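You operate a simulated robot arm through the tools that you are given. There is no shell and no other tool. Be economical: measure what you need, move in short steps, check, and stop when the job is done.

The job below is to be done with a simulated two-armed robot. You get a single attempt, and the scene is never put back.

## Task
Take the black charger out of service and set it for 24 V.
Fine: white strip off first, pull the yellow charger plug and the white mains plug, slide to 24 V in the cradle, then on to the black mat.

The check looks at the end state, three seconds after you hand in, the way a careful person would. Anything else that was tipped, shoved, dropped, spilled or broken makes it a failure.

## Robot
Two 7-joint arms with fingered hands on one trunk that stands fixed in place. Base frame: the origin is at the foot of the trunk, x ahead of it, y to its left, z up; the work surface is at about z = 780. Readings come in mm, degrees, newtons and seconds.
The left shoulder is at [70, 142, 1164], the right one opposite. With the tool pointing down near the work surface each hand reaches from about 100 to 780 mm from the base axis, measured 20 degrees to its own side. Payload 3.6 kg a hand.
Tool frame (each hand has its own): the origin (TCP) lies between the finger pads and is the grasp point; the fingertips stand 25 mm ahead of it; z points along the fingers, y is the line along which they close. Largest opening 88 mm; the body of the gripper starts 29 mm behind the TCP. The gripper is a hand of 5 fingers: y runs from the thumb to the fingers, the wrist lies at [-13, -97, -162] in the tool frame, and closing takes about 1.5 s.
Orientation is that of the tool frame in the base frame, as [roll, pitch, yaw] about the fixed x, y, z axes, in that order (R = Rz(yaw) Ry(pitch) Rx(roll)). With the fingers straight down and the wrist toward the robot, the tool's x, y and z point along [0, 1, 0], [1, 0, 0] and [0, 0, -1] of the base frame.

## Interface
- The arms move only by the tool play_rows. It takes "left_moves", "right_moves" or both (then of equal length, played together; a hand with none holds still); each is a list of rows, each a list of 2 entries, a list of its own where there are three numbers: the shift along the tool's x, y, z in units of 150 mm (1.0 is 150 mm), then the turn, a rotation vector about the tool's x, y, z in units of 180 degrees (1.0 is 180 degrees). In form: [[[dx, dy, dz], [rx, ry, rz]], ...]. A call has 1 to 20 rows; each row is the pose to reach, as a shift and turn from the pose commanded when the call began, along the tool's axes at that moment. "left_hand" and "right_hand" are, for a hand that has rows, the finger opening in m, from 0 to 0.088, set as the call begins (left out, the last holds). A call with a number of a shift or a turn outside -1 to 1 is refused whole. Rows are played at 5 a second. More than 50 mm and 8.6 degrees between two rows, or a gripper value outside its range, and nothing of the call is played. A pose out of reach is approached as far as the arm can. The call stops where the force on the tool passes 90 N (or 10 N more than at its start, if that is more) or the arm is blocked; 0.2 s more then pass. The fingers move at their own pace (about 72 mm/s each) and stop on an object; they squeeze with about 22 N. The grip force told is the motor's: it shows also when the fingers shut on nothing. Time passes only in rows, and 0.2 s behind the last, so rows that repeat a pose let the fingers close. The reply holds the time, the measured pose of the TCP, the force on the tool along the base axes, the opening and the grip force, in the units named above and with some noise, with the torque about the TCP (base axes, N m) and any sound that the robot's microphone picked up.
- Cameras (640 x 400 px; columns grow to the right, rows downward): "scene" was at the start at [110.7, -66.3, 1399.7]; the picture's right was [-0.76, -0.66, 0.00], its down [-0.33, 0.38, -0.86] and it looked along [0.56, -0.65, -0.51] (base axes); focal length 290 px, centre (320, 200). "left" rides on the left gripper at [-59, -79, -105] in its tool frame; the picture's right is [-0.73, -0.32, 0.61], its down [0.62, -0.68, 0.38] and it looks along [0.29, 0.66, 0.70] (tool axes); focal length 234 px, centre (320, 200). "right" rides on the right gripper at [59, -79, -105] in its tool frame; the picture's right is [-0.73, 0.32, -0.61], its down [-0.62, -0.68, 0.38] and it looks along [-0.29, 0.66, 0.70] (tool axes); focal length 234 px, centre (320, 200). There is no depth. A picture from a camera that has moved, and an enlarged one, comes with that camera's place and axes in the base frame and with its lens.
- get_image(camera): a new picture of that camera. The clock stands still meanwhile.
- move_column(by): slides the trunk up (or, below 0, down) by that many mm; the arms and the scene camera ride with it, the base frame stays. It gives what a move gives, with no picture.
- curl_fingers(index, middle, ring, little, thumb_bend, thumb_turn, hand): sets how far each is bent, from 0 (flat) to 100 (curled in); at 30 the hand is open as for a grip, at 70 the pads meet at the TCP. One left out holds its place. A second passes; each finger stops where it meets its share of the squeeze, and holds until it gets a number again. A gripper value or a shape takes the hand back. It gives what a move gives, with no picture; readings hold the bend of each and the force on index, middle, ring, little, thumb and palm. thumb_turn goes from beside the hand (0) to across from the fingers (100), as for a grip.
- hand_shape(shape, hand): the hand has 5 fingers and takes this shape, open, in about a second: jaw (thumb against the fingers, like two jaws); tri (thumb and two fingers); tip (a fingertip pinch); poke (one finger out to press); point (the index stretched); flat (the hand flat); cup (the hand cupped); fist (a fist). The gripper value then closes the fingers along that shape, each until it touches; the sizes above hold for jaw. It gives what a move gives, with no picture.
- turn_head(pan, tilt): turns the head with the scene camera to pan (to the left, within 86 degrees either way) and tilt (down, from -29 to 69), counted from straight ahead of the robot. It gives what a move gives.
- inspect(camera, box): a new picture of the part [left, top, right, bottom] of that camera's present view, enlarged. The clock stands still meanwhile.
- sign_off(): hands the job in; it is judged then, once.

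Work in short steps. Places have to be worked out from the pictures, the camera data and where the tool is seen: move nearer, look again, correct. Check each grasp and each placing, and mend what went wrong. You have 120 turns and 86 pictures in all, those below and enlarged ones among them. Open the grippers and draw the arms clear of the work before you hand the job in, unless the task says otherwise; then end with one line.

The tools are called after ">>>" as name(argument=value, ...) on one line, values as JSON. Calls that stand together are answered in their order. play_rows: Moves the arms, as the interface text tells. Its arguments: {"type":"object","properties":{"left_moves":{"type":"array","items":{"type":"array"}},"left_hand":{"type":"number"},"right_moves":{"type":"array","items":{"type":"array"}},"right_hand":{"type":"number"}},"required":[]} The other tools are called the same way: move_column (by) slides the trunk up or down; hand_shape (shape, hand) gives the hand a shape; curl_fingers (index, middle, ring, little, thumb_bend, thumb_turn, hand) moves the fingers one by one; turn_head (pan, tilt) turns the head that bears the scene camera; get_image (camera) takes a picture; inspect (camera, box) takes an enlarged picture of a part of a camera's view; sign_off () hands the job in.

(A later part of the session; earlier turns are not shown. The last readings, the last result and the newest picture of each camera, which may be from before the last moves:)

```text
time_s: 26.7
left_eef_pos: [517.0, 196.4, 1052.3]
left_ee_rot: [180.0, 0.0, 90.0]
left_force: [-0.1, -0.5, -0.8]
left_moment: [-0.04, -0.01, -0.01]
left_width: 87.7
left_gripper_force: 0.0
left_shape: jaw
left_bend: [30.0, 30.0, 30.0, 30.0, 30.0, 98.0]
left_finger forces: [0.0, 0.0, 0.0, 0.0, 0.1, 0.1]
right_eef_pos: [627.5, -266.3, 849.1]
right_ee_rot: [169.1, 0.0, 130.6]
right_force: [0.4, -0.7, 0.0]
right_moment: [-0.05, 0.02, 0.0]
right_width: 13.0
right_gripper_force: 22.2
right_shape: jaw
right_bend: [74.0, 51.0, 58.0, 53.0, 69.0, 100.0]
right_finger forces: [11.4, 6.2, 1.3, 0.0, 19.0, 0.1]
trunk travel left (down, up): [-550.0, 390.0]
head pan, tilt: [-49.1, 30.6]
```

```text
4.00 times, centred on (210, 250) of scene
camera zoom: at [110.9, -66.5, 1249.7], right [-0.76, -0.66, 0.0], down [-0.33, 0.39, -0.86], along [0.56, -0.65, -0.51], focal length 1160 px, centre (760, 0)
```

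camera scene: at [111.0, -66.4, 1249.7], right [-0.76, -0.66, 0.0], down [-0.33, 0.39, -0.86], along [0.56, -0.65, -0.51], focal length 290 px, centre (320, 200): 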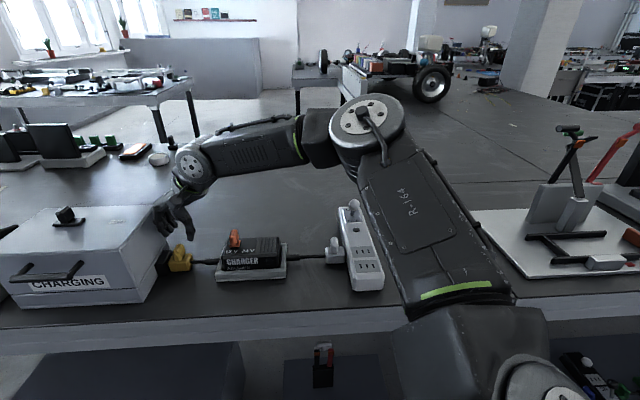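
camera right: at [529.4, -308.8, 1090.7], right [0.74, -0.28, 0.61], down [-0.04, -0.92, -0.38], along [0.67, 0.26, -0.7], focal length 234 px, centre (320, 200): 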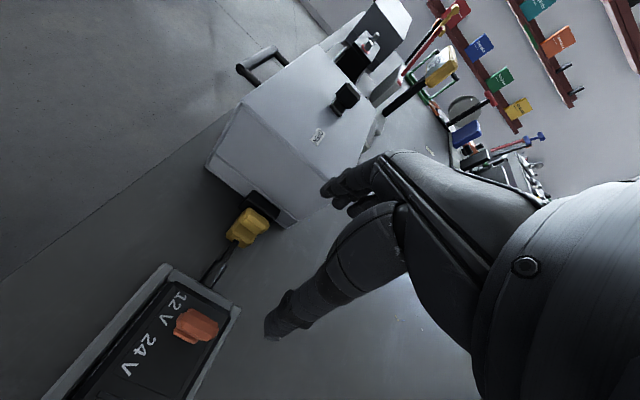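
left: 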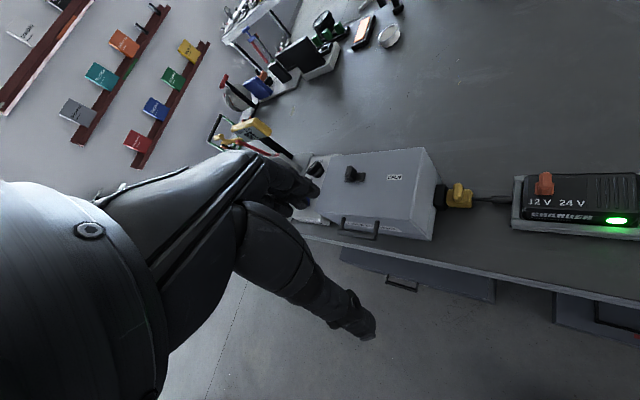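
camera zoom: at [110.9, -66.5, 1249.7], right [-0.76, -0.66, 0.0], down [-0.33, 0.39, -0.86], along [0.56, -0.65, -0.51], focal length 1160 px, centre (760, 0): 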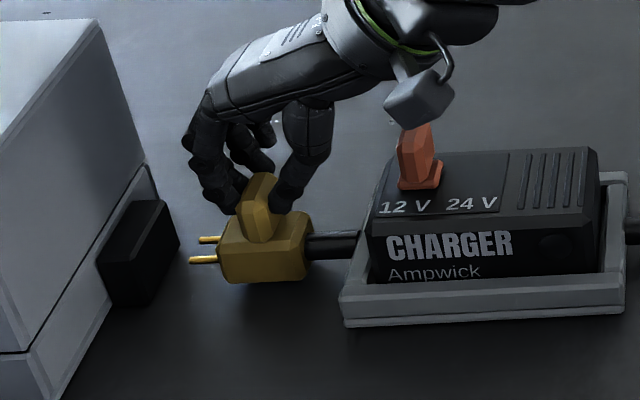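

Yellow plug is out. I lower it 14 mm toward the bench, then open to 45 mm.

>>> play_rows(right_moves=[[[0, -0.006, 0.03], [0, 0, 0]], [[0, -0.012, 0.06], [0, 0, 0]], [[0, -0.018, 0.092], [0, 0, 0]], [[0, -0.018, 0.092], [0, 0, 0]]])

>>> inspect(camera="scene", box=[130, 200, 290, 300])

```text
time_s: 27.7
left_eef_pos: [512.8, 196.3, 1056.9]
left_ee_rot: [179.7, 0.2, 90.0]
left_force: [0.2, 0.6, 0.8]
left_moment: [0.0, 0.01, -0.01]
left_width: 87.9
left_gripper_force: 0.1
left_shape: jaw
left_bend: [30.0, 30.0, 30.0, 30.0, 30.0, 98.0]
left_finger forces: [0.1, 0.0, 0.0, 0.0, 0.1, 0.0]
right_eef_pos: [624.7, -265.1, 840.6]
right_ee_rot: [168.7, 0.5, 130.5]
right_force: [4.5, -8.7, 40.4]
right_moment: [0.3, -0.67, -0.18]
right_width: 19.3
right_gripper_force: 22.1
right_shape: jaw
right_bend: [74.0, 46.0, 55.0, 53.0, 75.0, 100.0]
right_finger forces: [15.1, 10.1, 6.9, 0.1, 28.8, 0.0]
trunk travel left (down, up): [-550.0, 390.0]
head pan, tilt: [-49.1, 30.6]
```

```text
4.00 times, centred on (210, 250) of scene
camera zoom: at [104.7, -65.1, 1250.7], right [-0.76, -0.66, 0.0], down [-0.33, 0.38, -0.86], along [0.57, -0.65, -0.51], focal length 1160 px, centre (760, 0)
```

zoom: 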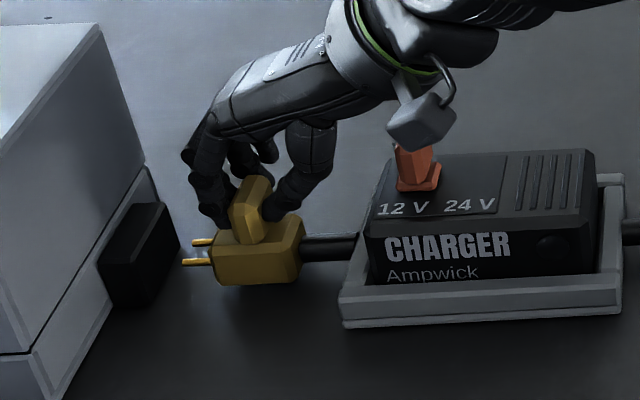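

It met the bench with 40 N, so I relieve it by 6 mm upward and then release.

>>> play_rows(right_moves=[[[0, 0.008, -0.04], [0, 0, 0]], [[0, 0.008, -0.04], [0, 0, 0]]])

>>> play_rows(right_moves=[[[0, 0, 0], [0, 0, 0]], [[0, 0, 0], [0, 0, 0]], [[0, 0, 0], [0, 0, 0]], [[0, 0, 0], [0, 0, 0]]], right_hand=0.055)

>>> inspect(camera="scene", box=[130, 200, 290, 300])

```text
time_s: 28.3
left_eef_pos: [514.6, 196.7, 1055.4]
left_ee_rot: [179.9, 0.0, 90.0]
left_force: [0.4, -0.5, 0.2]
left_moment: [0.01, 0.02, -0.02]
left_width: 87.8
left_gripper_force: 0.1
left_shape: jaw
left_bend: [30.0, 30.0, 30.0, 30.0, 30.0, 98.0]
left_finger forces: [0.0, 0.1, 0.0, 0.0, 0.0, 0.0]
right_eef_pos: [626.0, -266.0, 842.3]
right_ee_rot: [169.0, 0.2, 130.5]
right_force: [4.7, -5.8, 22.2]
right_moment: [0.14, -0.38, -0.11]
right_width: 19.1
right_gripper_force: 22.6
right_shape: jaw
right_bend: [74.0, 46.0, 56.0, 53.0, 75.0, 100.0]
right_finger forces: [14.1, 8.8, 5.4, 0.1, 25.0, 0.1]
trunk travel left (down, up): [-550.0, 390.0]
head pan, tilt: [-49.1, 30.6]
```

```text
time_s: 29.3
left_eef_pos: [515.8, 196.3, 1052.7]
left_ee_rot: [-179.9, 0.0, 90.0]
left_force: [-0.2, -0.2, -0.7]
left_moment: [0.01, -0.03, -0.02]
left_width: 87.8
left_gripper_force: 0.1
left_shape: jaw
left_bend: [30.0, 30.0, 30.0, 30.0, 30.0, 98.0]
left_finger forces: [0.0, 0.0, 0.1, 0.0, 0.0, 0.1]
right_eef_pos: [627.9, -265.6, 841.0]
right_ee_rot: [169.1, 0.2, 130.3]
right_force: [0.5, -0.6, 0.8]
right_moment: [0.02, 0.0, 0.0]
right_width: 54.6
right_gripper_force: 0.0
right_shape: jaw
right_bend: [29.0, 40.0, 36.0, 37.0, 63.0, 100.0]
right_finger forces: [0.0, 0.0, 0.0, 0.1, 0.1, 0.0]
trunk travel left (down, up): [-550.0, 390.0]
head pan, tilt: [-49.1, 30.6]
```

```text
4.00 times, centred on (210, 250) of scene
camera zoom: at [110.7, -66.0, 1249.7], right [-0.76, -0.66, 0.0], down [-0.33, 0.38, -0.86], along [0.56, -0.65, -0.51], focal length 1160 px, centre (760, 0)
```

zoom: 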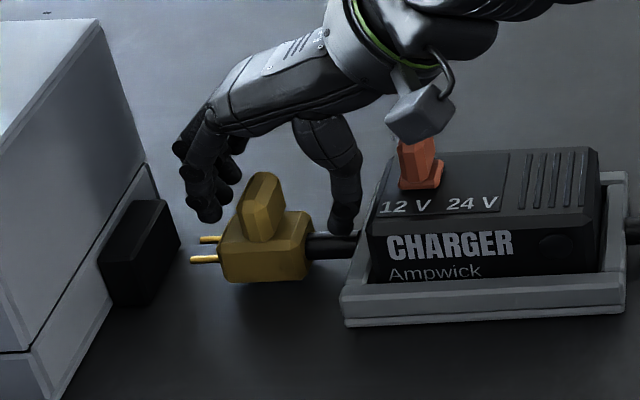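

Plug released and resting. I raise the hand straight up and undo the tilt.

>>> play_rows(right_moves=[[[0, 0.035, -0.18], [0, 0, 0]], [[0, 0.07, -0.36], [0, 0, 0]], [[0, 0.11, -0.56], [0.03, 0, 0]], [[0, 0.139, -0.76], [0.06, 0, 0]]])

>>> play_rows(right_moves=[[[0.0, -0.25, 0], [0, 0, 0.04]], [[0.0, -0.5, 0], [0, 0, 0.08]], [[0.0, -0.75, 0], [0, 0, 0.12]], [[0.0, -0.9, 0], [0, 0, 0.16]], [[0, -0.95, 0], [0, 0, 0.2]], [[0, -1.0, 0], [0, 0, 0.24]]])

>>> get_image(camera="scene")

```text
time_s: 30.3
left_eef_pos: [516.3, 196.4, 1053.3]
left_ee_rot: [-179.9, 0.0, 90.0]
left_force: [-0.2, 0.1, 0.7]
left_moment: [0.0, 0.03, -0.02]
left_width: 87.5
left_gripper_force: 0.1
left_shape: jaw
left_bend: [30.0, 30.0, 30.0, 30.0, 30.0, 98.0]
left_finger forces: [0.0, 0.0, 0.1, 0.0, 0.0, 0.1]
right_eef_pos: [626.9, -264.2, 959.4]
right_ee_rot: [-179.9, 0.1, 130.4]
right_force: [0.6, -0.5, 0.6]
right_moment: [-0.02, 0.01, -0.01]
right_width: 54.8
right_gripper_force: 0.1
right_shape: jaw
right_bend: [29.0, 40.0, 36.0, 37.0, 63.0, 100.0]
right_finger forces: [0.0, 0.0, 0.0, 0.0, 0.0, 0.0]
trunk travel left (down, up): [-550.0, 390.0]
head pan, tilt: [-49.1, 30.6]
```

```text
time_s: 31.7
left_eef_pos: [516.5, 197.1, 1053.6]
left_ee_rot: [-180.0, 0.1, 90.0]
left_force: [-0.3, -0.6, -1.3]
left_moment: [-0.02, -0.01, 0.01]
left_width: 87.7
left_gripper_force: 0.1
left_shape: jaw
left_bend: [30.0, 30.0, 30.0, 30.0, 30.0, 98.0]
left_finger forces: [0.0, 0.0, 0.0, 0.1, 0.0, 0.0]
right_eef_pos: [512.2, -363.6, 957.1]
right_ee_rot: [179.8, -0.1, 87.3]
right_force: [0.3, 0.2, -0.3]
right_moment: [0.03, -0.01, -0.02]
right_width: 55.1
right_gripper_force: 0.1
right_shape: jaw
right_bend: [29.0, 40.0, 36.0, 36.0, 63.0, 100.0]
right_finger forces: [0.0, 0.1, 0.0, 0.0, 0.1, 0.0]
trunk travel left (down, up): [-550.0, 390.0]
head pan, tilt: [-49.1, 30.6]
```

```text
54 pictures are left
camera scene: at [110.3, -66.1, 1249.7], right [-0.76, -0.66, 0.0], down [-0.33, 0.38, -0.86], along [0.56, -0.65, -0.51], focal length 290 px, centre (320, 200)
```

scene: 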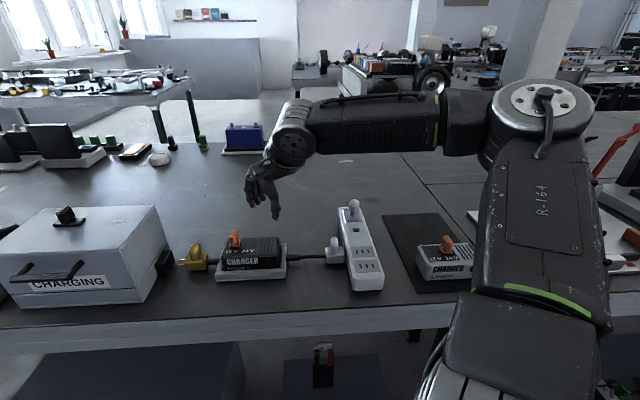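

The elbow swings wide at this trunk height and the white plug is nearer, so I raise the trunk back 150 mm before going to it.

>>> move_column(by=150)

>>> play_rows(right_moves=[[[-0.15, -0.12, 0.15], [0, 0, 0.04]], [[-0.3, -0.24, 0.3], [0, 0, 0.08]], [[-0.45, -0.36, 0.5], [0, 0, 0.12]], [[-0.6, -0.48, 0.7], [0, 0, 0.16]], [[-0.72, -0.57, 0.9], [0, 0, 0.2]], [[-0.72, -0.57, 1.0], [0, 0, 0.235]]], right_hand=0.07)

>>> inspect(camera="right", box=[140, 120, 400, 400])

>>> inspect(camera="scene", box=[290, 220, 410, 320])

```text
time_s: 33.4
left_eef_pos: [516.4, 196.4, 1203.2]
left_ee_rot: [-180.0, 0.0, 90.0]
left_force: [0.5, 1.1, -0.8]
left_moment: [0.04, -0.01, -0.02]
left_width: 87.6
left_gripper_force: 0.0
left_shape: jaw
left_bend: [30.0, 30.0, 30.0, 30.0, 30.0, 98.0]
left_finger forces: [0.0, 0.1, 0.0, 0.0, 0.0, 0.0]
right_eef_pos: [512.0, -362.9, 1106.7]
right_ee_rot: [179.9, 0.0, 87.3]
right_force: [-0.1, 0.4, -0.8]
right_moment: [0.02, 0.01, 0.0]
right_width: 54.7
right_gripper_force: 0.1
right_shape: jaw
right_bend: [29.0, 40.0, 36.0, 36.0, 63.0, 100.0]
right_finger forces: [0.1, 0.1, 0.0, 0.1, 0.0, 0.0]
trunk travel left (down, up): [-700.0, 240.0]
head pan, tilt: [-49.1, 30.6]
```

```text
time_s: 34.8
left_eef_pos: [517.1, 196.3, 1203.3]
left_ee_rot: [-179.9, -0.1, 89.9]
left_force: [-0.2, -0.3, -0.5]
left_moment: [0.0, 0.02, 0.0]
left_width: 87.7
left_gripper_force: 0.1
left_shape: jaw
left_bend: [30.0, 30.0, 30.0, 30.0, 30.0, 98.0]
left_finger forces: [0.0, 0.0, 0.1, 0.1, 0.0, 0.0]
right_eef_pos: [422.8, -467.3, 955.0]
right_ee_rot: [180.0, -0.1, 45.0]
right_force: [-0.1, 0.0, 0.2]
right_moment: [0.04, -0.02, 0.03]
right_width: 69.9
right_gripper_force: 0.0
right_shape: jaw
right_bend: [27.0, 34.0, 32.0, 33.0, 50.0, 99.0]
right_finger forces: [0.0, 0.0, 0.0, 0.0, 0.1, 0.0]
trunk travel left (down, up): [-700.0, 240.0]
head pan, tilt: [-49.1, 30.6]
```

```text
1.43 times, centred on (270, 260) of right
camera zoom: at [407.3, -371.0, 1061.9], right [-0.29, -0.74, 0.61], down [-0.92, 0.04, -0.39], along [0.26, -0.67, -0.7], focal length 334 px, centre (391, 114)
```

zoom: 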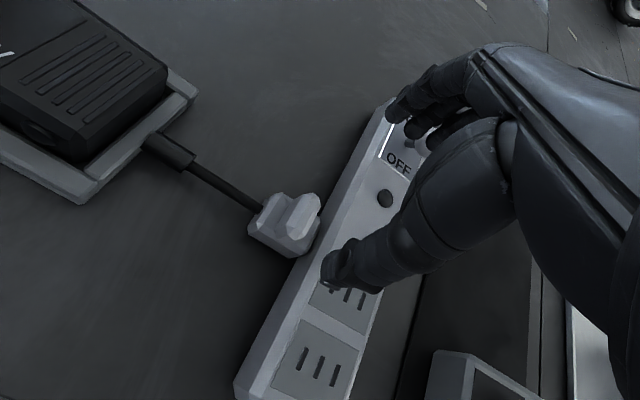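

```text
4.00 times, centred on (350, 270) of scene
camera zoom: at [111.6, -66.9, 1399.6], right [-0.76, -0.66, 0.0], down [-0.33, 0.39, -0.86], along [0.56, -0.65, -0.51], focal length 1160 px, centre (200, -80)
```

zoom: 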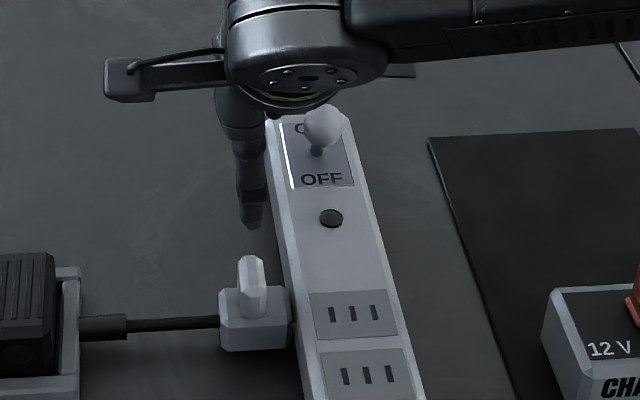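

White fin is at about (423.5,-474,830). I align over it and lower to z 870, then verify.

>>> play_rows(right_moves=[[[-0.015, 0.02, 0.1], [0, 0, 0]], [[-0.028, 0.035, 0.25], [0, 0, 0]], [[-0.028, 0.035, 0.4], [0, 0, 0]], [[-0.028, 0.035, 0.567], [0, 0, 0]]])

>>> inspect(camera="right", box=[200, 140, 400, 340])

>>> inspect(camera="scene", box=[290, 220, 410, 320])

```text
time_s: 35.8
left_eef_pos: [515.6, 195.6, 1202.9]
left_ee_rot: [-180.0, 0.0, 90.0]
left_force: [0.1, -0.1, -0.6]
left_moment: [-0.01, -0.05, 0.01]
left_width: 87.8
left_gripper_force: 0.1
left_shape: jaw
left_bend: [30.0, 30.0, 30.0, 30.0, 30.0, 98.0]
left_finger forces: [0.0, 0.1, 0.0, 0.0, 0.0, 0.0]
right_eef_pos: [422.5, -473.6, 871.6]
right_ee_rot: [179.9, 0.0, 45.0]
right_force: [-0.3, -0.3, 0.0]
right_moment: [0.03, -0.03, -0.02]
right_width: 69.8
right_gripper_force: 0.0
right_shape: jaw
right_bend: [27.0, 34.0, 32.0, 33.0, 50.0, 99.0]
right_finger forces: [0.0, 0.1, 0.0, 0.0, 0.0, 0.0]
trunk travel left (down, up): [-700.0, 240.0]
head pan, tilt: [-49.1, 30.6]
```

```text
2.00 times, centred on (300, 240) of right
camera zoom: at [407.4, -377.8, 978.3], right [-0.29, -0.74, 0.61], down [-0.92, 0.04, -0.39], along [0.26, -0.67, -0.7], focal length 468 px, centre (360, 120)
```

zoom: 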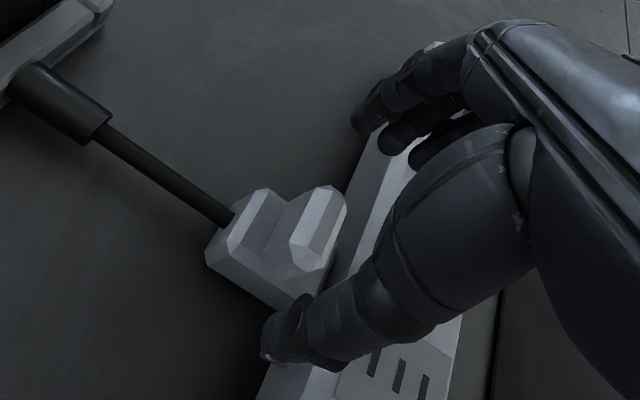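

```text
4.00 times, centred on (350, 270) of scene
camera zoom: at [111.1, -66.8, 1399.7], right [-0.76, -0.66, 0.0], down [-0.33, 0.39, -0.86], along [0.56, -0.65, -0.51], focal length 1160 px, centre (200, -80)
```

zoom: 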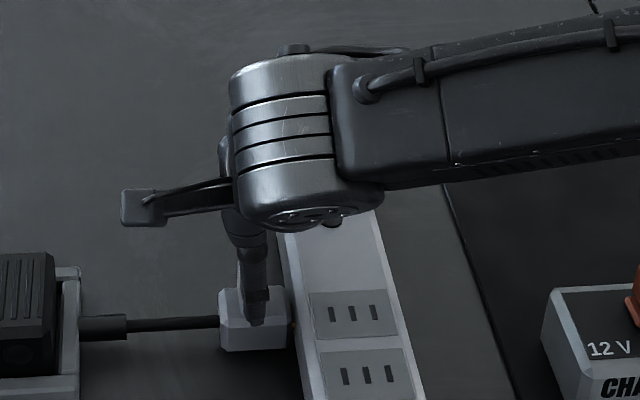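

Thumb, fin and fingers line up. I lower to z 851 and close on the white fin.

>>> play_rows(right_moves=[[[-0.012, 0.015, 0.07], [0, 0, 0]], [[-0.012, 0.015, 0.14], [0, 0, 0]]])

>>> play_rows(right_moves=[[[0, 0, 0], [0, 0, 0]], [[0, 0, 0], [0, 0, 0]], [[0, 0, 0], [0, 0, 0]], [[0, 0, 0], [0, 0, 0]], [[0, 0, 0], [0, 0, 0]], [[0, 0, 0], [0, 0, 0]], [[0, 0, 0], [0, 0, 0]]], right_hand=0.0)

>>> inspect(camera="right", box=[200, 140, 400, 340])

```text
time_s: 36.4
left_eef_pos: [515.8, 197.2, 1202.6]
left_ee_rot: [-180.0, 0.0, 90.0]
left_force: [-0.4, -0.6, -0.3]
left_moment: [-0.01, 0.01, -0.03]
left_width: 87.7
left_gripper_force: 0.0
left_shape: jaw
left_bend: [30.0, 30.0, 30.0, 30.0, 30.0, 98.0]
left_finger forces: [0.0, 0.1, 0.0, 0.0, 0.1, 0.1]
right_eef_pos: [423.5, -476.8, 851.1]
right_ee_rot: [180.0, -0.2, 45.0]
right_force: [-0.8, -0.3, 0.5]
right_moment: [-0.02, 0.0, 0.04]
right_width: 69.7
right_gripper_force: 0.1
right_shape: jaw
right_bend: [27.0, 34.0, 32.0, 33.0, 50.0, 99.0]
right_finger forces: [0.1, 0.0, 0.0, 0.0, 0.1, 0.0]
trunk travel left (down, up): [-700.0, 240.0]
head pan, tilt: [-49.1, 30.6]
```

```text
time_s: 38.0
left_eef_pos: [516.9, 195.6, 1203.5]
left_ee_rot: [180.0, 0.0, 90.0]
left_force: [-0.3, -0.4, 0.2]
left_moment: [0.01, 0.03, -0.03]
left_width: 87.6
left_gripper_force: 0.1
left_shape: jaw
left_bend: [30.0, 30.0, 30.0, 30.0, 30.0, 98.0]
left_finger forces: [0.1, 0.0, 0.0, 0.0, 0.1, 0.0]
right_eef_pos: [422.9, -477.5, 850.7]
right_ee_rot: [179.9, -0.1, 45.0]
right_force: [-3.4, 2.9, -3.4]
right_moment: [0.04, 0.03, 0.0]
right_width: 29.0
right_gripper_force: 21.2
right_shape: jaw
right_bend: [74.0, 53.0, 59.0, 56.0, 73.0, 100.0]
right_finger forces: [10.5, 5.8, 0.1, 0.1, 20.5, 0.0]
trunk travel left (down, up): [-700.0, 240.0]
head pan, tilt: [-49.1, 30.6]
```

```text
2.00 times, centred on (300, 240) of right
camera zoom: at [407.7, -380.4, 957.3], right [-0.29, -0.74, 0.61], down [-0.92, 0.04, -0.39], along [0.26, -0.67, -0.7], focal length 468 px, centre (360, 120)
```

zoom: 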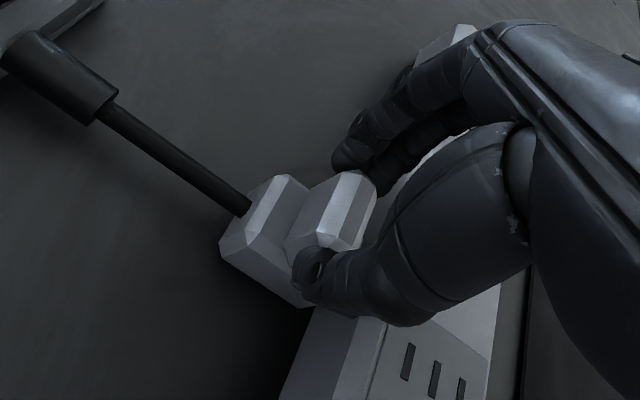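

Index, middle and thumb hold the fin at a 29 mm width. I pull the plug away from the strip in small steps.

>>> play_rows(right_moves=[[[0.027, 0, 0], [0, 0, 0]], [[0.053, 0, 0], [0, 0, 0]], [[0.08, 0, 0], [0, 0, 0]], [[0.107, 0, 0], [0, 0, 0]], [[0.133, 0, 0], [0, 0, 0]], [[0.16, 0, 0], [0, 0, 0]], [[0.187, 0, 0], [0, 0, 0]], [[0.213, 0, 0], [0, 0, 0]], [[0.24, 0, 0], [0, 0, 0]]])

>>> inspect(camera="right", box=[200, 140, 400, 340])

>>> inspect(camera="scene", box=[220, 220, 400, 340])

```text
time_s: 40.0
left_eef_pos: [514.8, 197.5, 1203.2]
left_ee_rot: [180.0, 0.0, 90.0]
left_force: [0.4, 0.0, -0.3]
left_moment: [-0.01, 0.0, -0.03]
left_width: 87.6
left_gripper_force: 0.1
left_shape: jaw
left_bend: [30.0, 30.0, 30.0, 30.0, 30.0, 98.0]
left_finger forces: [0.1, 0.0, 0.0, 0.0, 0.0, 0.0]
right_eef_pos: [448.3, -451.5, 851.8]
right_ee_rot: [180.0, -0.1, 44.9]
right_force: [-6.5, 4.7, -6.9]
right_moment: [0.08, 0.11, -0.03]
right_width: 28.2
right_gripper_force: 22.4
right_shape: jaw
right_bend: [74.0, 53.0, 59.0, 56.0, 73.0, 100.0]
right_finger forces: [9.7, 5.2, 0.1, 0.1, 22.9, 0.1]
trunk travel left (down, up): [-700.0, 240.0]
head pan, tilt: [-49.1, 30.6]
```

```text
2.00 times, centred on (300, 240) of right
camera zoom: at [433.2, -355.8, 957.7], right [-0.29, -0.74, 0.61], down [-0.92, 0.04, -0.38], along [0.26, -0.67, -0.7], focal length 468 px, centre (360, 120)
```

zoom: 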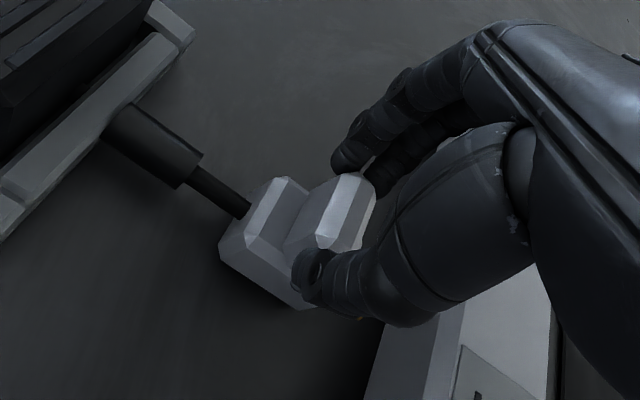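

```text
3.33 times, centred on (310, 280) of scene
camera zoom: at [110.0, -66.2, 1399.7], right [-0.76, -0.66, 0.0], down [-0.33, 0.38, -0.86], along [0.56, -0.65, -0.51], focal length 966 px, centre (353, -67)
```

zoom: 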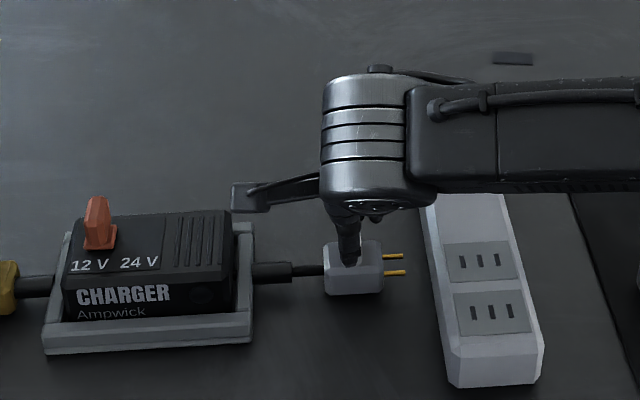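

White plug is out with prongs clear. I lower 4 mm, release, and lift straight up.

>>> play_rows(right_moves=[[[0, 0, 0.013], [0, 0, 0]], [[0, 0, 0.027], [0, 0, 0]]])

>>> play_rows(right_moves=[[[0, 0, 0], [0, 0, 0]], [[0, 0, 0], [0, 0, 0]], [[0, 0, 0], [0, 0, 0]], [[0, 0, -0.1], [0, 0, 0]], [[0, 0, -0.3], [0, 0, 0]], [[0, 0, -0.5], [0, 0, 0]], [[0, 0, -0.7], [0, 0, 0]]], right_hand=0.07)

>>> inspect(camera="right", box=[0, 40, 400, 400])

>>> inspect(camera="scene", box=[160, 220, 400, 340])

```text
time_s: 40.6
left_eef_pos: [515.4, 197.7, 1205.0]
left_ee_rot: [179.9, 0.1, 90.0]
left_force: [-0.8, 0.1, 0.7]
left_moment: [0.01, -0.02, 0.0]
left_width: 87.7
left_gripper_force: 0.1
left_shape: jaw
left_bend: [30.0, 30.0, 30.0, 30.0, 30.0, 98.0]
left_finger forces: [0.1, 0.0, 0.0, 0.0, 0.1, 0.1]
right_eef_pos: [448.0, -451.0, 851.1]
right_ee_rot: [179.6, -0.2, 45.0]
right_force: [-3.6, -0.1, 9.0]
right_moment: [0.04, 0.13, -0.02]
right_width: 28.8
right_gripper_force: 22.6
right_shape: jaw
right_bend: [74.0, 53.0, 59.0, 56.0, 73.0, 100.0]
right_finger forces: [12.5, 6.9, 0.0, 0.1, 22.2, 0.1]
trunk travel left (down, up): [-700.0, 240.0]
head pan, tilt: [-49.1, 30.6]
```

```text
time_s: 42.2
left_eef_pos: [516.5, 197.3, 1204.1]
left_ee_rot: [-180.0, 0.0, 90.0]
left_force: [0.0, -0.3, 0.1]
left_moment: [-0.01, 0.0, -0.01]
left_width: 87.9
left_gripper_force: 0.0
left_shape: jaw
left_bend: [30.0, 30.0, 30.0, 30.0, 30.0, 98.0]
left_finger forces: [0.0, 0.1, 0.0, 0.0, 0.0, 0.0]
right_eef_pos: [447.6, -451.1, 951.0]
right_ee_rot: [179.9, -0.1, 45.1]
right_force: [-0.3, -0.4, -0.4]
right_moment: [-0.01, 0.03, 0.02]
right_width: 70.0
right_gripper_force: 0.1
right_shape: jaw
right_bend: [27.0, 34.0, 32.0, 33.0, 50.0, 99.0]
right_finger forces: [0.0, 0.0, 0.0, 0.1, 0.0, 0.0]
trunk travel left (down, up): [-700.0, 240.0]
head pan, tilt: [-49.1, 30.6]
```

```text
1.11 times, centred on (200, 220) of right
camera zoom: at [432.1, -355.3, 1058.3], right [-0.29, -0.74, 0.61], down [-0.92, 0.04, -0.39], along [0.26, -0.67, -0.7], focal length 260 px, centre (453, 178)
```

zoom: 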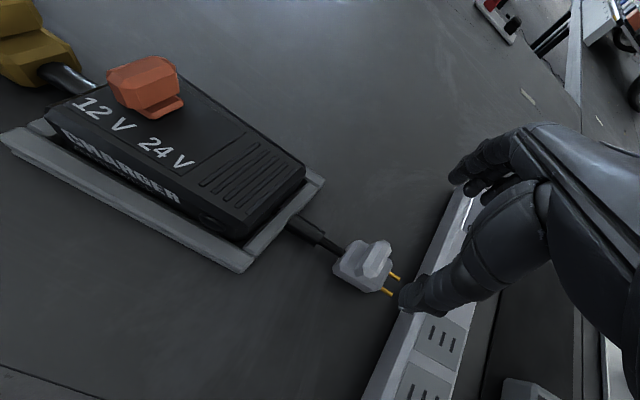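

```text
2.67 times, centred on (280, 280) of scene
camera zoom: at [110.5, -65.8, 1399.7], right [-0.76, -0.66, 0.0], down [-0.33, 0.38, -0.86], along [0.56, -0.65, -0.51], focal length 773 px, centre (427, -13)
```

zoom: 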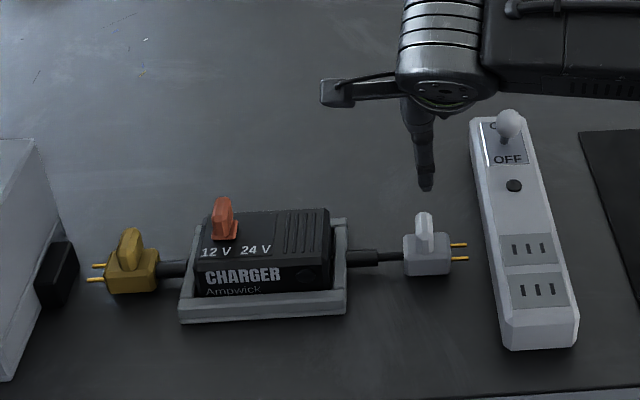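

Both plugs are out. Next is the slider knob at about (586,-327,849): I move above it at z 945 and look.

>>> play_rows(right_moves=[[[0.25, 0, 0], [0, 0, 0]], [[0.5, 0.02, 0], [0, 0, 0]], [[0.75, 0.04, 0], [0, 0, 0]], [[1.0, 0.067, 0], [0, 0, 0]]])

>>> play_rows(right_moves=[[[0.12, 0, 0.0], [0, 0, 0]], [[0.235, 0, 0.05], [0, 0, 0]]])

>>> inspect(camera="right", box=[140, 120, 400, 400])

>>> inspect(camera="scene", box=[180, 220, 320, 330])

```text
time_s: 43.2
left_eef_pos: [518.7, 195.9, 1202.9]
left_ee_rot: [-179.9, 0.0, 90.0]
left_force: [-0.3, 0.1, 0.0]
left_moment: [0.0, 0.02, 0.04]
left_width: 87.7
left_gripper_force: 0.1
left_shape: jaw
left_bend: [30.0, 30.0, 30.0, 30.0, 30.0, 98.0]
left_finger forces: [0.1, 0.1, 0.0, 0.0, 0.0, 0.0]
right_eef_pos: [565.1, -352.8, 949.5]
right_ee_rot: [179.9, 0.0, 44.8]
right_force: [-0.5, 0.1, -0.1]
right_moment: [-0.04, 0.01, 0.06]
right_width: 69.9
right_gripper_force: 0.2
right_shape: jaw
right_bend: [27.0, 34.0, 32.0, 33.0, 50.0, 99.0]
right_finger forces: [0.0, 0.0, 0.1, 0.1, 0.0, 0.1]
trunk travel left (down, up): [-700.0, 240.0]
head pan, tilt: [-49.1, 30.6]
```

```text
time_s: 43.8
left_eef_pos: [518.1, 196.3, 1203.9]
left_ee_rot: [-179.8, 0.0, 90.0]
left_force: [0.5, -0.3, -0.3]
left_moment: [-0.04, -0.01, -0.04]
left_width: 87.4
left_gripper_force: 0.0
left_shape: jaw
left_bend: [30.0, 30.0, 30.0, 30.0, 30.0, 98.0]
left_finger forces: [0.0, 0.0, 0.0, 0.0, 0.0, 0.0]
right_eef_pos: [587.7, -328.5, 943.7]
right_ee_rot: [179.8, -0.1, 44.9]
right_force: [-0.3, 0.4, -0.2]
right_moment: [0.0, -0.01, -0.02]
right_width: 70.0
right_gripper_force: 0.0
right_shape: jaw
right_bend: [27.0, 34.0, 32.0, 33.0, 50.0, 99.0]
right_finger forces: [0.0, 0.0, 0.0, 0.0, 0.0, 0.0]
trunk travel left (down, up): [-700.0, 240.0]
head pan, tilt: [-49.1, 30.6]
```

```text
1.43 times, centred on (270, 260) of right
camera zoom: at [572.7, -232.0, 1050.2], right [-0.29, -0.74, 0.61], down [-0.92, 0.04, -0.39], along [0.26, -0.67, -0.69], focal length 334 px, centre (391, 114)
```

zoom: 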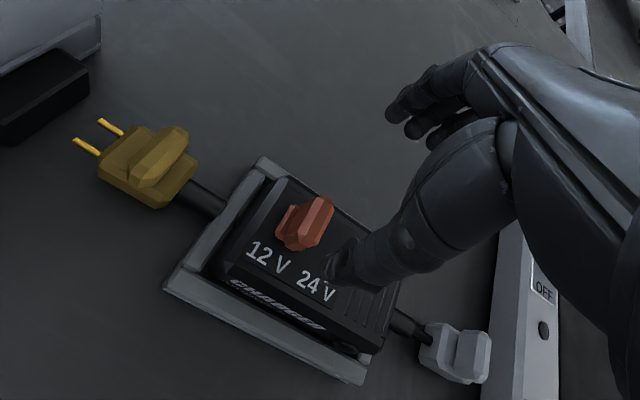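

```text
3.64 times, centred on (250, 275) of scene
camera zoom: at [112.0, -65.6, 1399.6], right [-0.76, -0.66, 0.0], down [-0.33, 0.38, -0.86], along [0.56, -0.65, -0.51], focal length 1054 px, centre (574, -73)
```

zoom: 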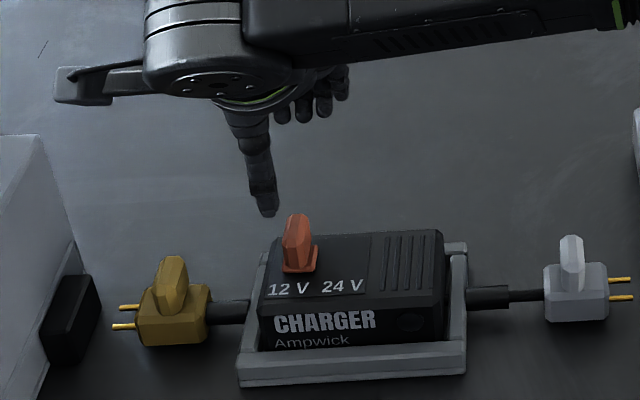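

Knob estimate is (583,-328,852). I lower over it to TCP z 868 with a small correction.

>>> play_rows(right_moves=[[[-0.02, -0.02, 0.1], [0, 0, 0]], [[-0.02, -0.02, 0.25], [0, 0, 0]], [[-0.02, -0.02, 0.4], [0, 0, 0]], [[-0.02, -0.02, 0.5], [0, 0, 0]]])

>>> inspect(camera="right", box=[200, 140, 400, 340])

>>> inspect(camera="scene", box=[180, 220, 320, 330])

```text
time_s: 44.8
left_eef_pos: [517.0, 196.1, 1204.2]
left_ee_rot: [180.0, 0.0, 90.2]
left_force: [0.1, -0.1, -0.1]
left_moment: [0.0, 0.01, -0.01]
left_width: 87.6
left_gripper_force: 0.0
left_shape: jaw
left_bend: [30.0, 30.0, 30.0, 30.0, 30.0, 98.0]
left_finger forces: [0.1, 0.0, 0.0, 0.1, 0.0, 0.0]
right_eef_pos: [581.9, -329.1, 870.2]
right_ee_rot: [179.9, 0.0, 44.9]
right_force: [-0.7, -0.6, -0.5]
right_moment: [-0.02, 0.02, 0.04]
right_width: 70.0
right_gripper_force: 0.0
right_shape: jaw
right_bend: [27.0, 34.0, 32.0, 33.0, 50.0, 99.0]
right_finger forces: [0.1, 0.0, 0.0, 0.1, 0.0, 0.0]
trunk travel left (down, up): [-700.0, 240.0]
head pan, tilt: [-49.1, 30.6]
```

```text
2.00 times, centred on (300, 240) of right
camera zoom: at [567.2, -232.5, 976.6], right [-0.29, -0.74, 0.61], down [-0.92, 0.04, -0.39], along [0.26, -0.67, -0.69], focal length 468 px, centre (360, 120)
```

zoom: 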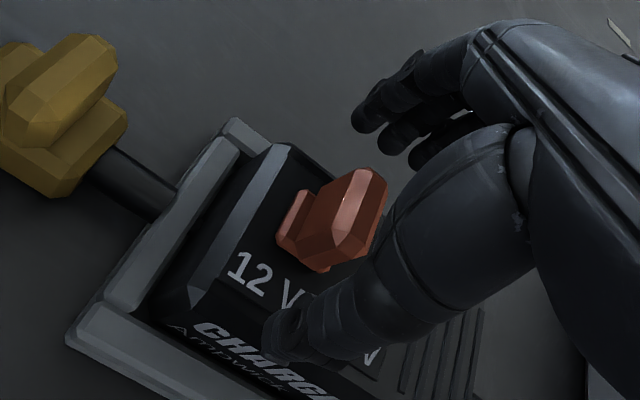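

```text
3.64 times, centred on (250, 275) of scene
camera zoom: at [111.1, -66.2, 1399.7], right [-0.76, -0.66, 0.0], down [-0.33, 0.38, -0.86], along [0.56, -0.65, -0.51], focal length 1054 px, centre (574, -73)
```

zoom: 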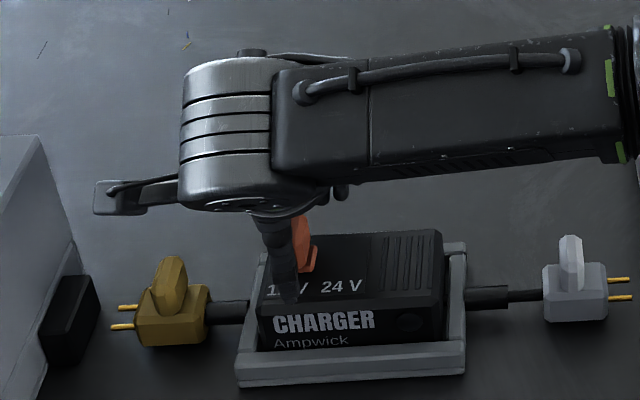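

Thumb sits roughly 7 mm left of the knob in both views. I shift right 7 mm and close gently on the knob.

>>> play_rows(right_moves=[[[-0.045, 0, 0.013], [0, 0, 0]], [[-0.045, 0, 0.013], [0, 0, 0]]])

>>> play_rows(right_moves=[[[0, 0, 0], [0, 0, 0]], [[0, 0, 0], [0, 0, 0]], [[0, 0, 0], [0, 0, 0]], [[0, 0, 0], [0, 0, 0]], [[0, 0, 0], [0, 0, 0]], [[0, 0, 0], [0, 0, 0]], [[0, 0, 0], [0, 0, 0]]], right_hand=0.0)

>>> inspect(camera="right", box=[200, 140, 400, 340])

```text
time_s: 45.4
left_eef_pos: [517.8, 195.7, 1204.1]
left_ee_rot: [-179.9, -0.1, 89.9]
left_force: [0.3, 0.1, 0.9]
left_moment: [0.02, -0.03, 0.01]
left_width: 87.7
left_gripper_force: 0.0
left_shape: jaw
left_bend: [30.0, 30.0, 30.0, 30.0, 30.0, 98.0]
left_finger forces: [0.0, 0.0, 0.1, 0.1, 0.1, 0.0]
right_eef_pos: [578.0, -333.3, 868.0]
right_ee_rot: [179.7, -0.1, 45.0]
right_force: [-0.5, -0.8, -0.1]
right_moment: [0.01, 0.01, 0.04]
right_width: 70.1
right_gripper_force: 0.1
right_shape: jaw
right_bend: [27.0, 34.0, 32.0, 33.0, 50.0, 99.0]
right_finger forces: [0.1, 0.0, 0.0, 0.0, 0.0, 0.1]
trunk travel left (down, up): [-700.0, 240.0]
head pan, tilt: [-49.1, 30.6]
```

```text
time_s: 47.0
left_eef_pos: [517.7, 195.9, 1204.3]
left_ee_rot: [180.0, -0.1, 90.0]
left_force: [-0.1, 0.4, -0.4]
left_moment: [-0.03, -0.02, -0.01]
left_width: 87.7
left_gripper_force: 0.1
left_shape: jaw
left_bend: [30.0, 30.0, 30.0, 30.0, 30.0, 98.0]
left_finger forces: [0.1, 0.1, 0.0, 0.0, 0.0, 0.1]
right_eef_pos: [576.7, -333.6, 867.7]
right_ee_rot: [179.9, -0.2, 44.9]
right_force: [3.2, -5.9, 0.7]
right_moment: [-0.05, -0.26, 0.07]
right_width: 7.9
right_gripper_force: 22.2
right_shape: jaw
right_bend: [72.0, 70.0, 70.0, 70.0, 83.0, 100.0]
right_finger forces: [11.3, 0.1, 0.1, 0.0, 5.3, 0.0]
trunk travel left (down, up): [-700.0, 240.0]
head pan, tilt: [-49.1, 30.6]
```

```text
2.00 times, centred on (300, 240) of right
camera zoom: at [562.2, -237.8, 974.3], right [-0.29, -0.74, 0.61], down [-0.92, 0.04, -0.39], along [0.26, -0.67, -0.7], focal length 468 px, centre (360, 120)
```

zoom: 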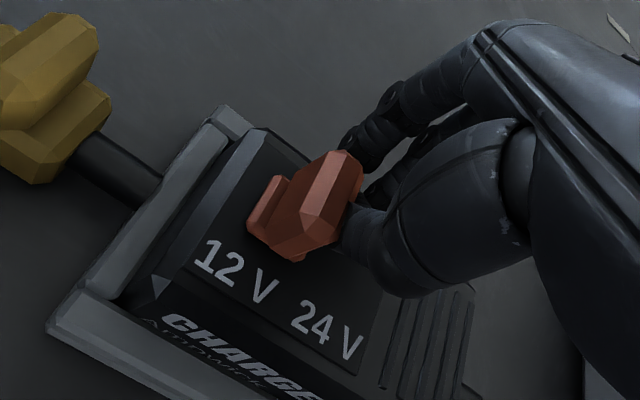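

The fingers shut just to the right of the knob, so I over-shifted. I reopen, move 11 mm left and re-grip.

>>> play_rows(right_moves=[[[0, 0, 0], [0, 0, 0]], [[0, 0, 0], [0, 0, 0]], [[0, 0, 0], [0, 0, 0]], [[0, 0, 0], [0, 0, 0]], [[0.035, 0.0, 0], [0, 0, 0]], [[0.073, 0.0, 0], [0, 0, 0]]], right_hand=0.06)

>>> inspect(camera="right", box=[200, 140, 400, 340])

```text
time_s: 48.4
left_eef_pos: [516.7, 196.3, 1204.2]
left_ee_rot: [-180.0, -0.1, 89.9]
left_force: [0.2, -0.5, -0.2]
left_moment: [0.03, 0.0, 0.05]
left_width: 87.5
left_gripper_force: 0.1
left_shape: jaw
left_bend: [30.0, 30.0, 30.0, 30.0, 30.0, 98.0]
left_finger forces: [0.0, 0.0, 0.1, 0.0, 0.1, 0.0]
right_eef_pos: [585.6, -325.7, 867.1]
right_ee_rot: [179.9, -0.1, 44.9]
right_force: [-0.3, 0.7, -1.0]
right_moment: [-0.02, -0.02, -0.02]
right_width: 59.8
right_gripper_force: 0.1
right_shape: jaw
right_bend: [28.0, 38.0, 35.0, 35.0, 60.0, 100.0]
right_finger forces: [0.1, 0.0, 0.0, 0.0, 0.0, 0.0]
trunk travel left (down, up): [-700.0, 240.0]
head pan, tilt: [-49.1, 30.6]
```

```text
2.00 times, centred on (300, 240) of right
camera zoom: at [570.8, -229.0, 974.2], right [-0.29, -0.74, 0.61], down [-0.92, 0.04, -0.39], along [0.26, -0.67, -0.69], focal length 468 px, centre (360, 120)
```

zoom: 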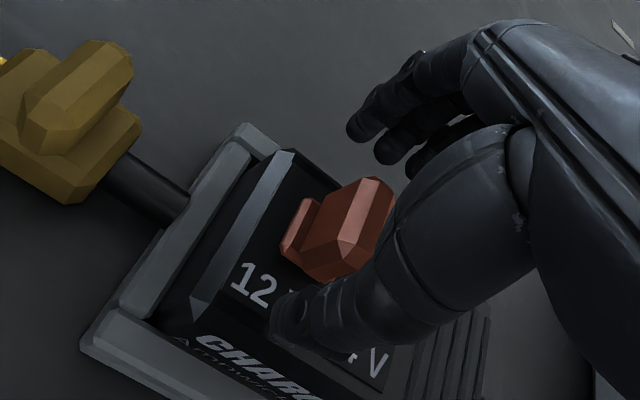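

Working from where the TCP projects, the knob is within 4 mm of centre. I nudge 3 mm toward the robot and close.

>>> play_rows(right_moves=[[[0.013, -0.02, 0], [0, 0, 0]], [[0.013, -0.02, 0], [0, 0, 0]], [[0.013, -0.02, 0], [0, 0, 0]], [[0.013, -0.02, 0], [0, 0, 0]], [[0.013, -0.02, 0], [0, 0, 0]], [[0.013, -0.02, 0], [0, 0, 0]], [[0.013, -0.02, 0], [0, 0, 0]]], right_hand=0.0)

>>> inspect(camera="right", box=[200, 140, 400, 340])

```text
time_s: 50.0
left_eef_pos: [517.2, 195.9, 1203.0]
left_ee_rot: [-179.9, 0.0, 89.9]
left_force: [-0.4, 0.4, 0.4]
left_moment: [-0.03, 0.02, 0.02]
left_width: 87.6
left_gripper_force: 0.1
left_shape: jaw
left_bend: [30.0, 30.0, 30.0, 30.0, 30.0, 98.0]
left_finger forces: [0.0, 0.0, 0.0, 0.1, 0.0, 0.1]
right_eef_pos: [584.8, -321.1, 867.2]
right_ee_rot: [179.9, -0.1, 45.0]
right_force: [0.3, 0.6, 0.0]
right_moment: [-0.15, 0.01, 0.04]
right_width: 20.7
right_gripper_force: 22.4
right_shape: jaw
right_bend: [73.0, 57.0, 70.0, 70.0, 75.0, 100.0]
right_finger forces: [8.0, 11.5, 0.0, 0.0, 17.2, 0.0]
trunk travel left (down, up): [-700.0, 240.0]
head pan, tilt: [-49.1, 30.6]
```

```text
2.00 times, centred on (300, 240) of right
camera zoom: at [570.0, -224.9, 974.3], right [-0.29, -0.74, 0.61], down [-0.92, 0.04, -0.39], along [0.26, -0.67, -0.69], focal length 468 px, centre (360, 120)
```

zoom: 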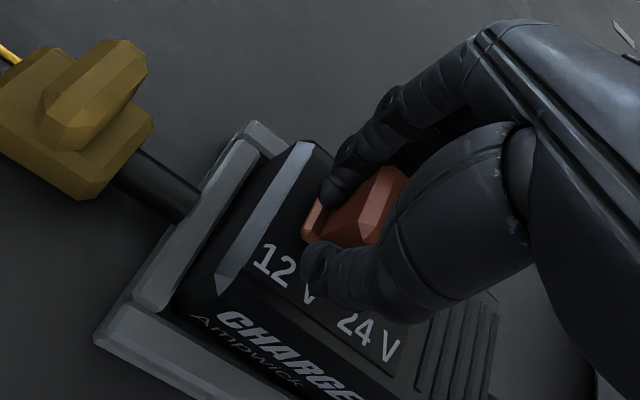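

Gripped now, with thumb against index and middle at 21 mm. I slide toward 24 V, 24 mm first.

>>> play_rows(right_moves=[[[-0.027, 0, 0], [0, 0, 0]], [[-0.053, 0, 0], [0, 0, 0]], [[-0.08, 0, 0], [0, 0, 0]], [[-0.107, 0, 0], [0, 0, 0]], [[-0.133, 0, 0], [0, 0, 0]], [[-0.16, 0, 0], [0, 0, 0]]])

>>> inspect(camera="right", box=[200, 140, 400, 340])

```text
time_s: 51.4
left_eef_pos: [514.3, 197.1, 1204.9]
left_ee_rot: [179.8, 0.0, 90.0]
left_force: [0.0, -0.8, -0.1]
left_moment: [-0.01, -0.03, 0.0]
left_width: 87.2
left_gripper_force: 0.0
left_shape: jaw
left_bend: [30.0, 30.0, 30.0, 30.0, 30.0, 98.0]
left_finger forces: [0.0, 0.0, 0.0, 0.1, 0.1, 0.1]
right_eef_pos: [566.2, -338.3, 867.8]
right_ee_rot: [179.7, 0.0, 44.9]
right_force: [-4.3, 1.8, 3.6]
right_moment: [-0.1, 0.11, 0.05]
right_width: 20.7
right_gripper_force: 22.7
right_shape: jaw
right_bend: [73.0, 57.0, 70.0, 70.0, 75.0, 100.0]
right_finger forces: [6.2, 10.5, 0.0, 0.1, 19.4, 0.1]
trunk travel left (down, up): [-700.0, 240.0]
head pan, tilt: [-49.1, 30.6]
```

```text
2.00 times, centred on (300, 240) of right
camera zoom: at [551.5, -242.7, 974.0], right [-0.29, -0.74, 0.61], down [-0.92, 0.04, -0.39], along [0.26, -0.67, -0.69], focal length 468 px, centre (360, 120)
```

zoom: 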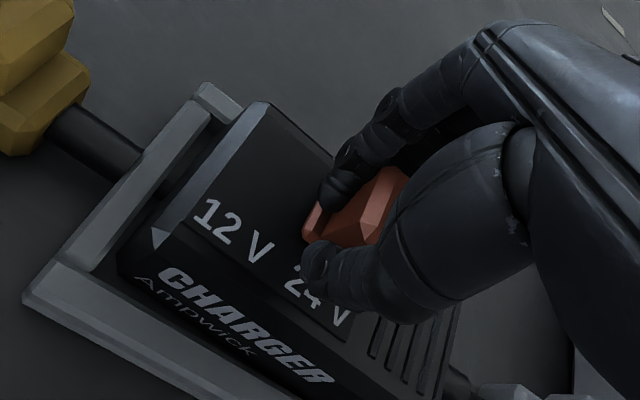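

24 mm with little resistance. I try another 4 mm in 2 mm steps, watching the force for the stop.

>>> play_rows(right_moves=[[[-0.013, 0, 0], [0, 0, 0]], [[-0.027, 0, 0], [0, 0, 0]], [[-0.027, 0, 0], [0, 0, 0]]])

```text
time_s: 52.2
left_eef_pos: [517.3, 196.6, 1204.0]
left_ee_rot: [-179.9, -0.1, 90.1]
left_force: [-0.1, -0.5, 0.1]
left_moment: [0.0, 0.02, -0.02]
left_width: 87.7
left_gripper_force: 0.1
left_shape: jaw
left_bend: [30.0, 30.0, 30.0, 30.0, 30.0, 98.0]
left_finger forces: [0.0, 0.0, 0.0, 0.0, 0.1, 0.1]
right_eef_pos: [564.8, -340.9, 869.1]
right_ee_rot: [179.9, -0.1, 45.0]
right_force: [-2.1, 2.2, 1.1]
right_moment: [-0.05, 0.01, 0.08]
right_width: 20.5
right_gripper_force: 22.2
right_shape: jaw
right_bend: [73.0, 57.0, 70.0, 70.0, 75.0, 100.0]
right_finger forces: [7.3, 11.2, 0.0, 0.1, 18.1, 0.1]
trunk travel left (down, up): [-700.0, 240.0]
head pan, tilt: [-49.1, 30.6]
```

Still free. I release and check where the knob sits.

>>> play_rows(right_moves=[[[0, 0, 0], [0, 0, 0]], [[0, 0, 0], [0, 0, 0]], [[0, 0, 0], [0, 0, 0]], [[0, 0, -0.1], [0, 0, 0]], [[0, 0, -0.3], [0, 0, 0]], [[0, 0, -0.5], [0, 0, 0]]], right_hand=0.06)

>>> inspect(camera="scene", box=[200, 250, 320, 340])

>>> inspect(camera="right", box=[140, 120, 400, 400])

```text
time_s: 53.6
left_eef_pos: [517.2, 196.4, 1204.0]
left_ee_rot: [180.0, 0.0, 90.0]
left_force: [0.4, -0.3, -0.3]
left_moment: [0.0, 0.0, 0.03]
left_width: 87.8
left_gripper_force: 0.0
left_shape: jaw
left_bend: [30.0, 30.0, 30.0, 30.0, 30.0, 98.0]
left_finger forces: [0.1, 0.0, 0.0, 0.0, 0.0, 0.0]
right_eef_pos: [563.8, -340.5, 943.9]
right_ee_rot: [179.9, 0.0, 45.0]
right_force: [0.6, -0.6, 0.2]
right_moment: [0.02, 0.01, 0.01]
right_width: 59.5
right_gripper_force: 0.0
right_shape: jaw
right_bend: [28.0, 38.0, 34.0, 35.0, 60.0, 100.0]
right_finger forces: [0.0, 0.0, 0.0, 0.1, 0.0, 0.1]
trunk travel left (down, up): [-700.0, 240.0]
head pan, tilt: [-49.1, 30.6]
```

```text
4.44 times, centred on (260, 295) of scene
camera zoom: at [110.2, -65.5, 1399.7], right [-0.76, -0.66, 0.0], down [-0.33, 0.38, -0.86], along [0.56, -0.65, -0.51], focal length 1288 px, centre (587, -222)
```

zoom: 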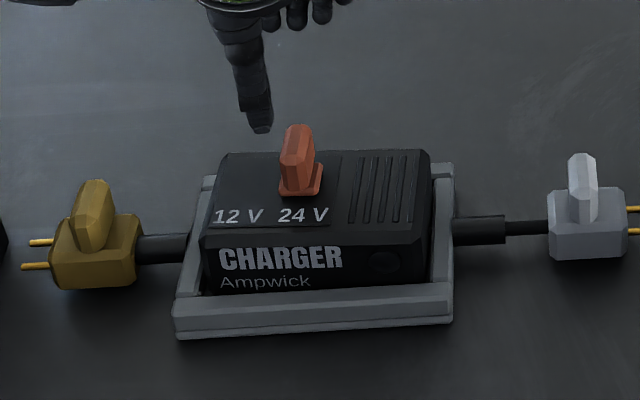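

```text
1.43 times, centred on (270, 260) of right
camera zoom: at [549.8, -244.1, 1050.0], right [-0.29, -0.74, 0.61], down [-0.92, 0.04, -0.39], along [0.26, -0.67, -0.69], focal length 334 px, centre (391, 114)
```

zoom: 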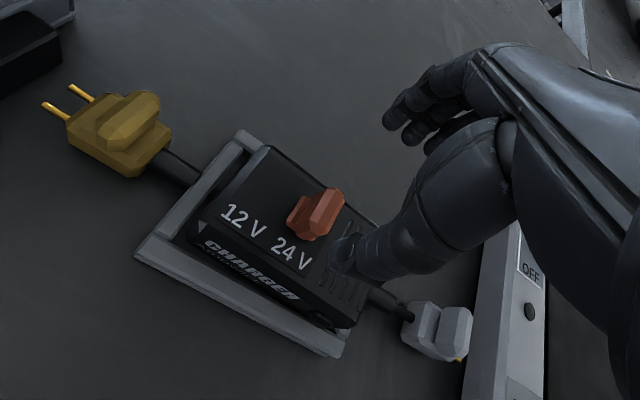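

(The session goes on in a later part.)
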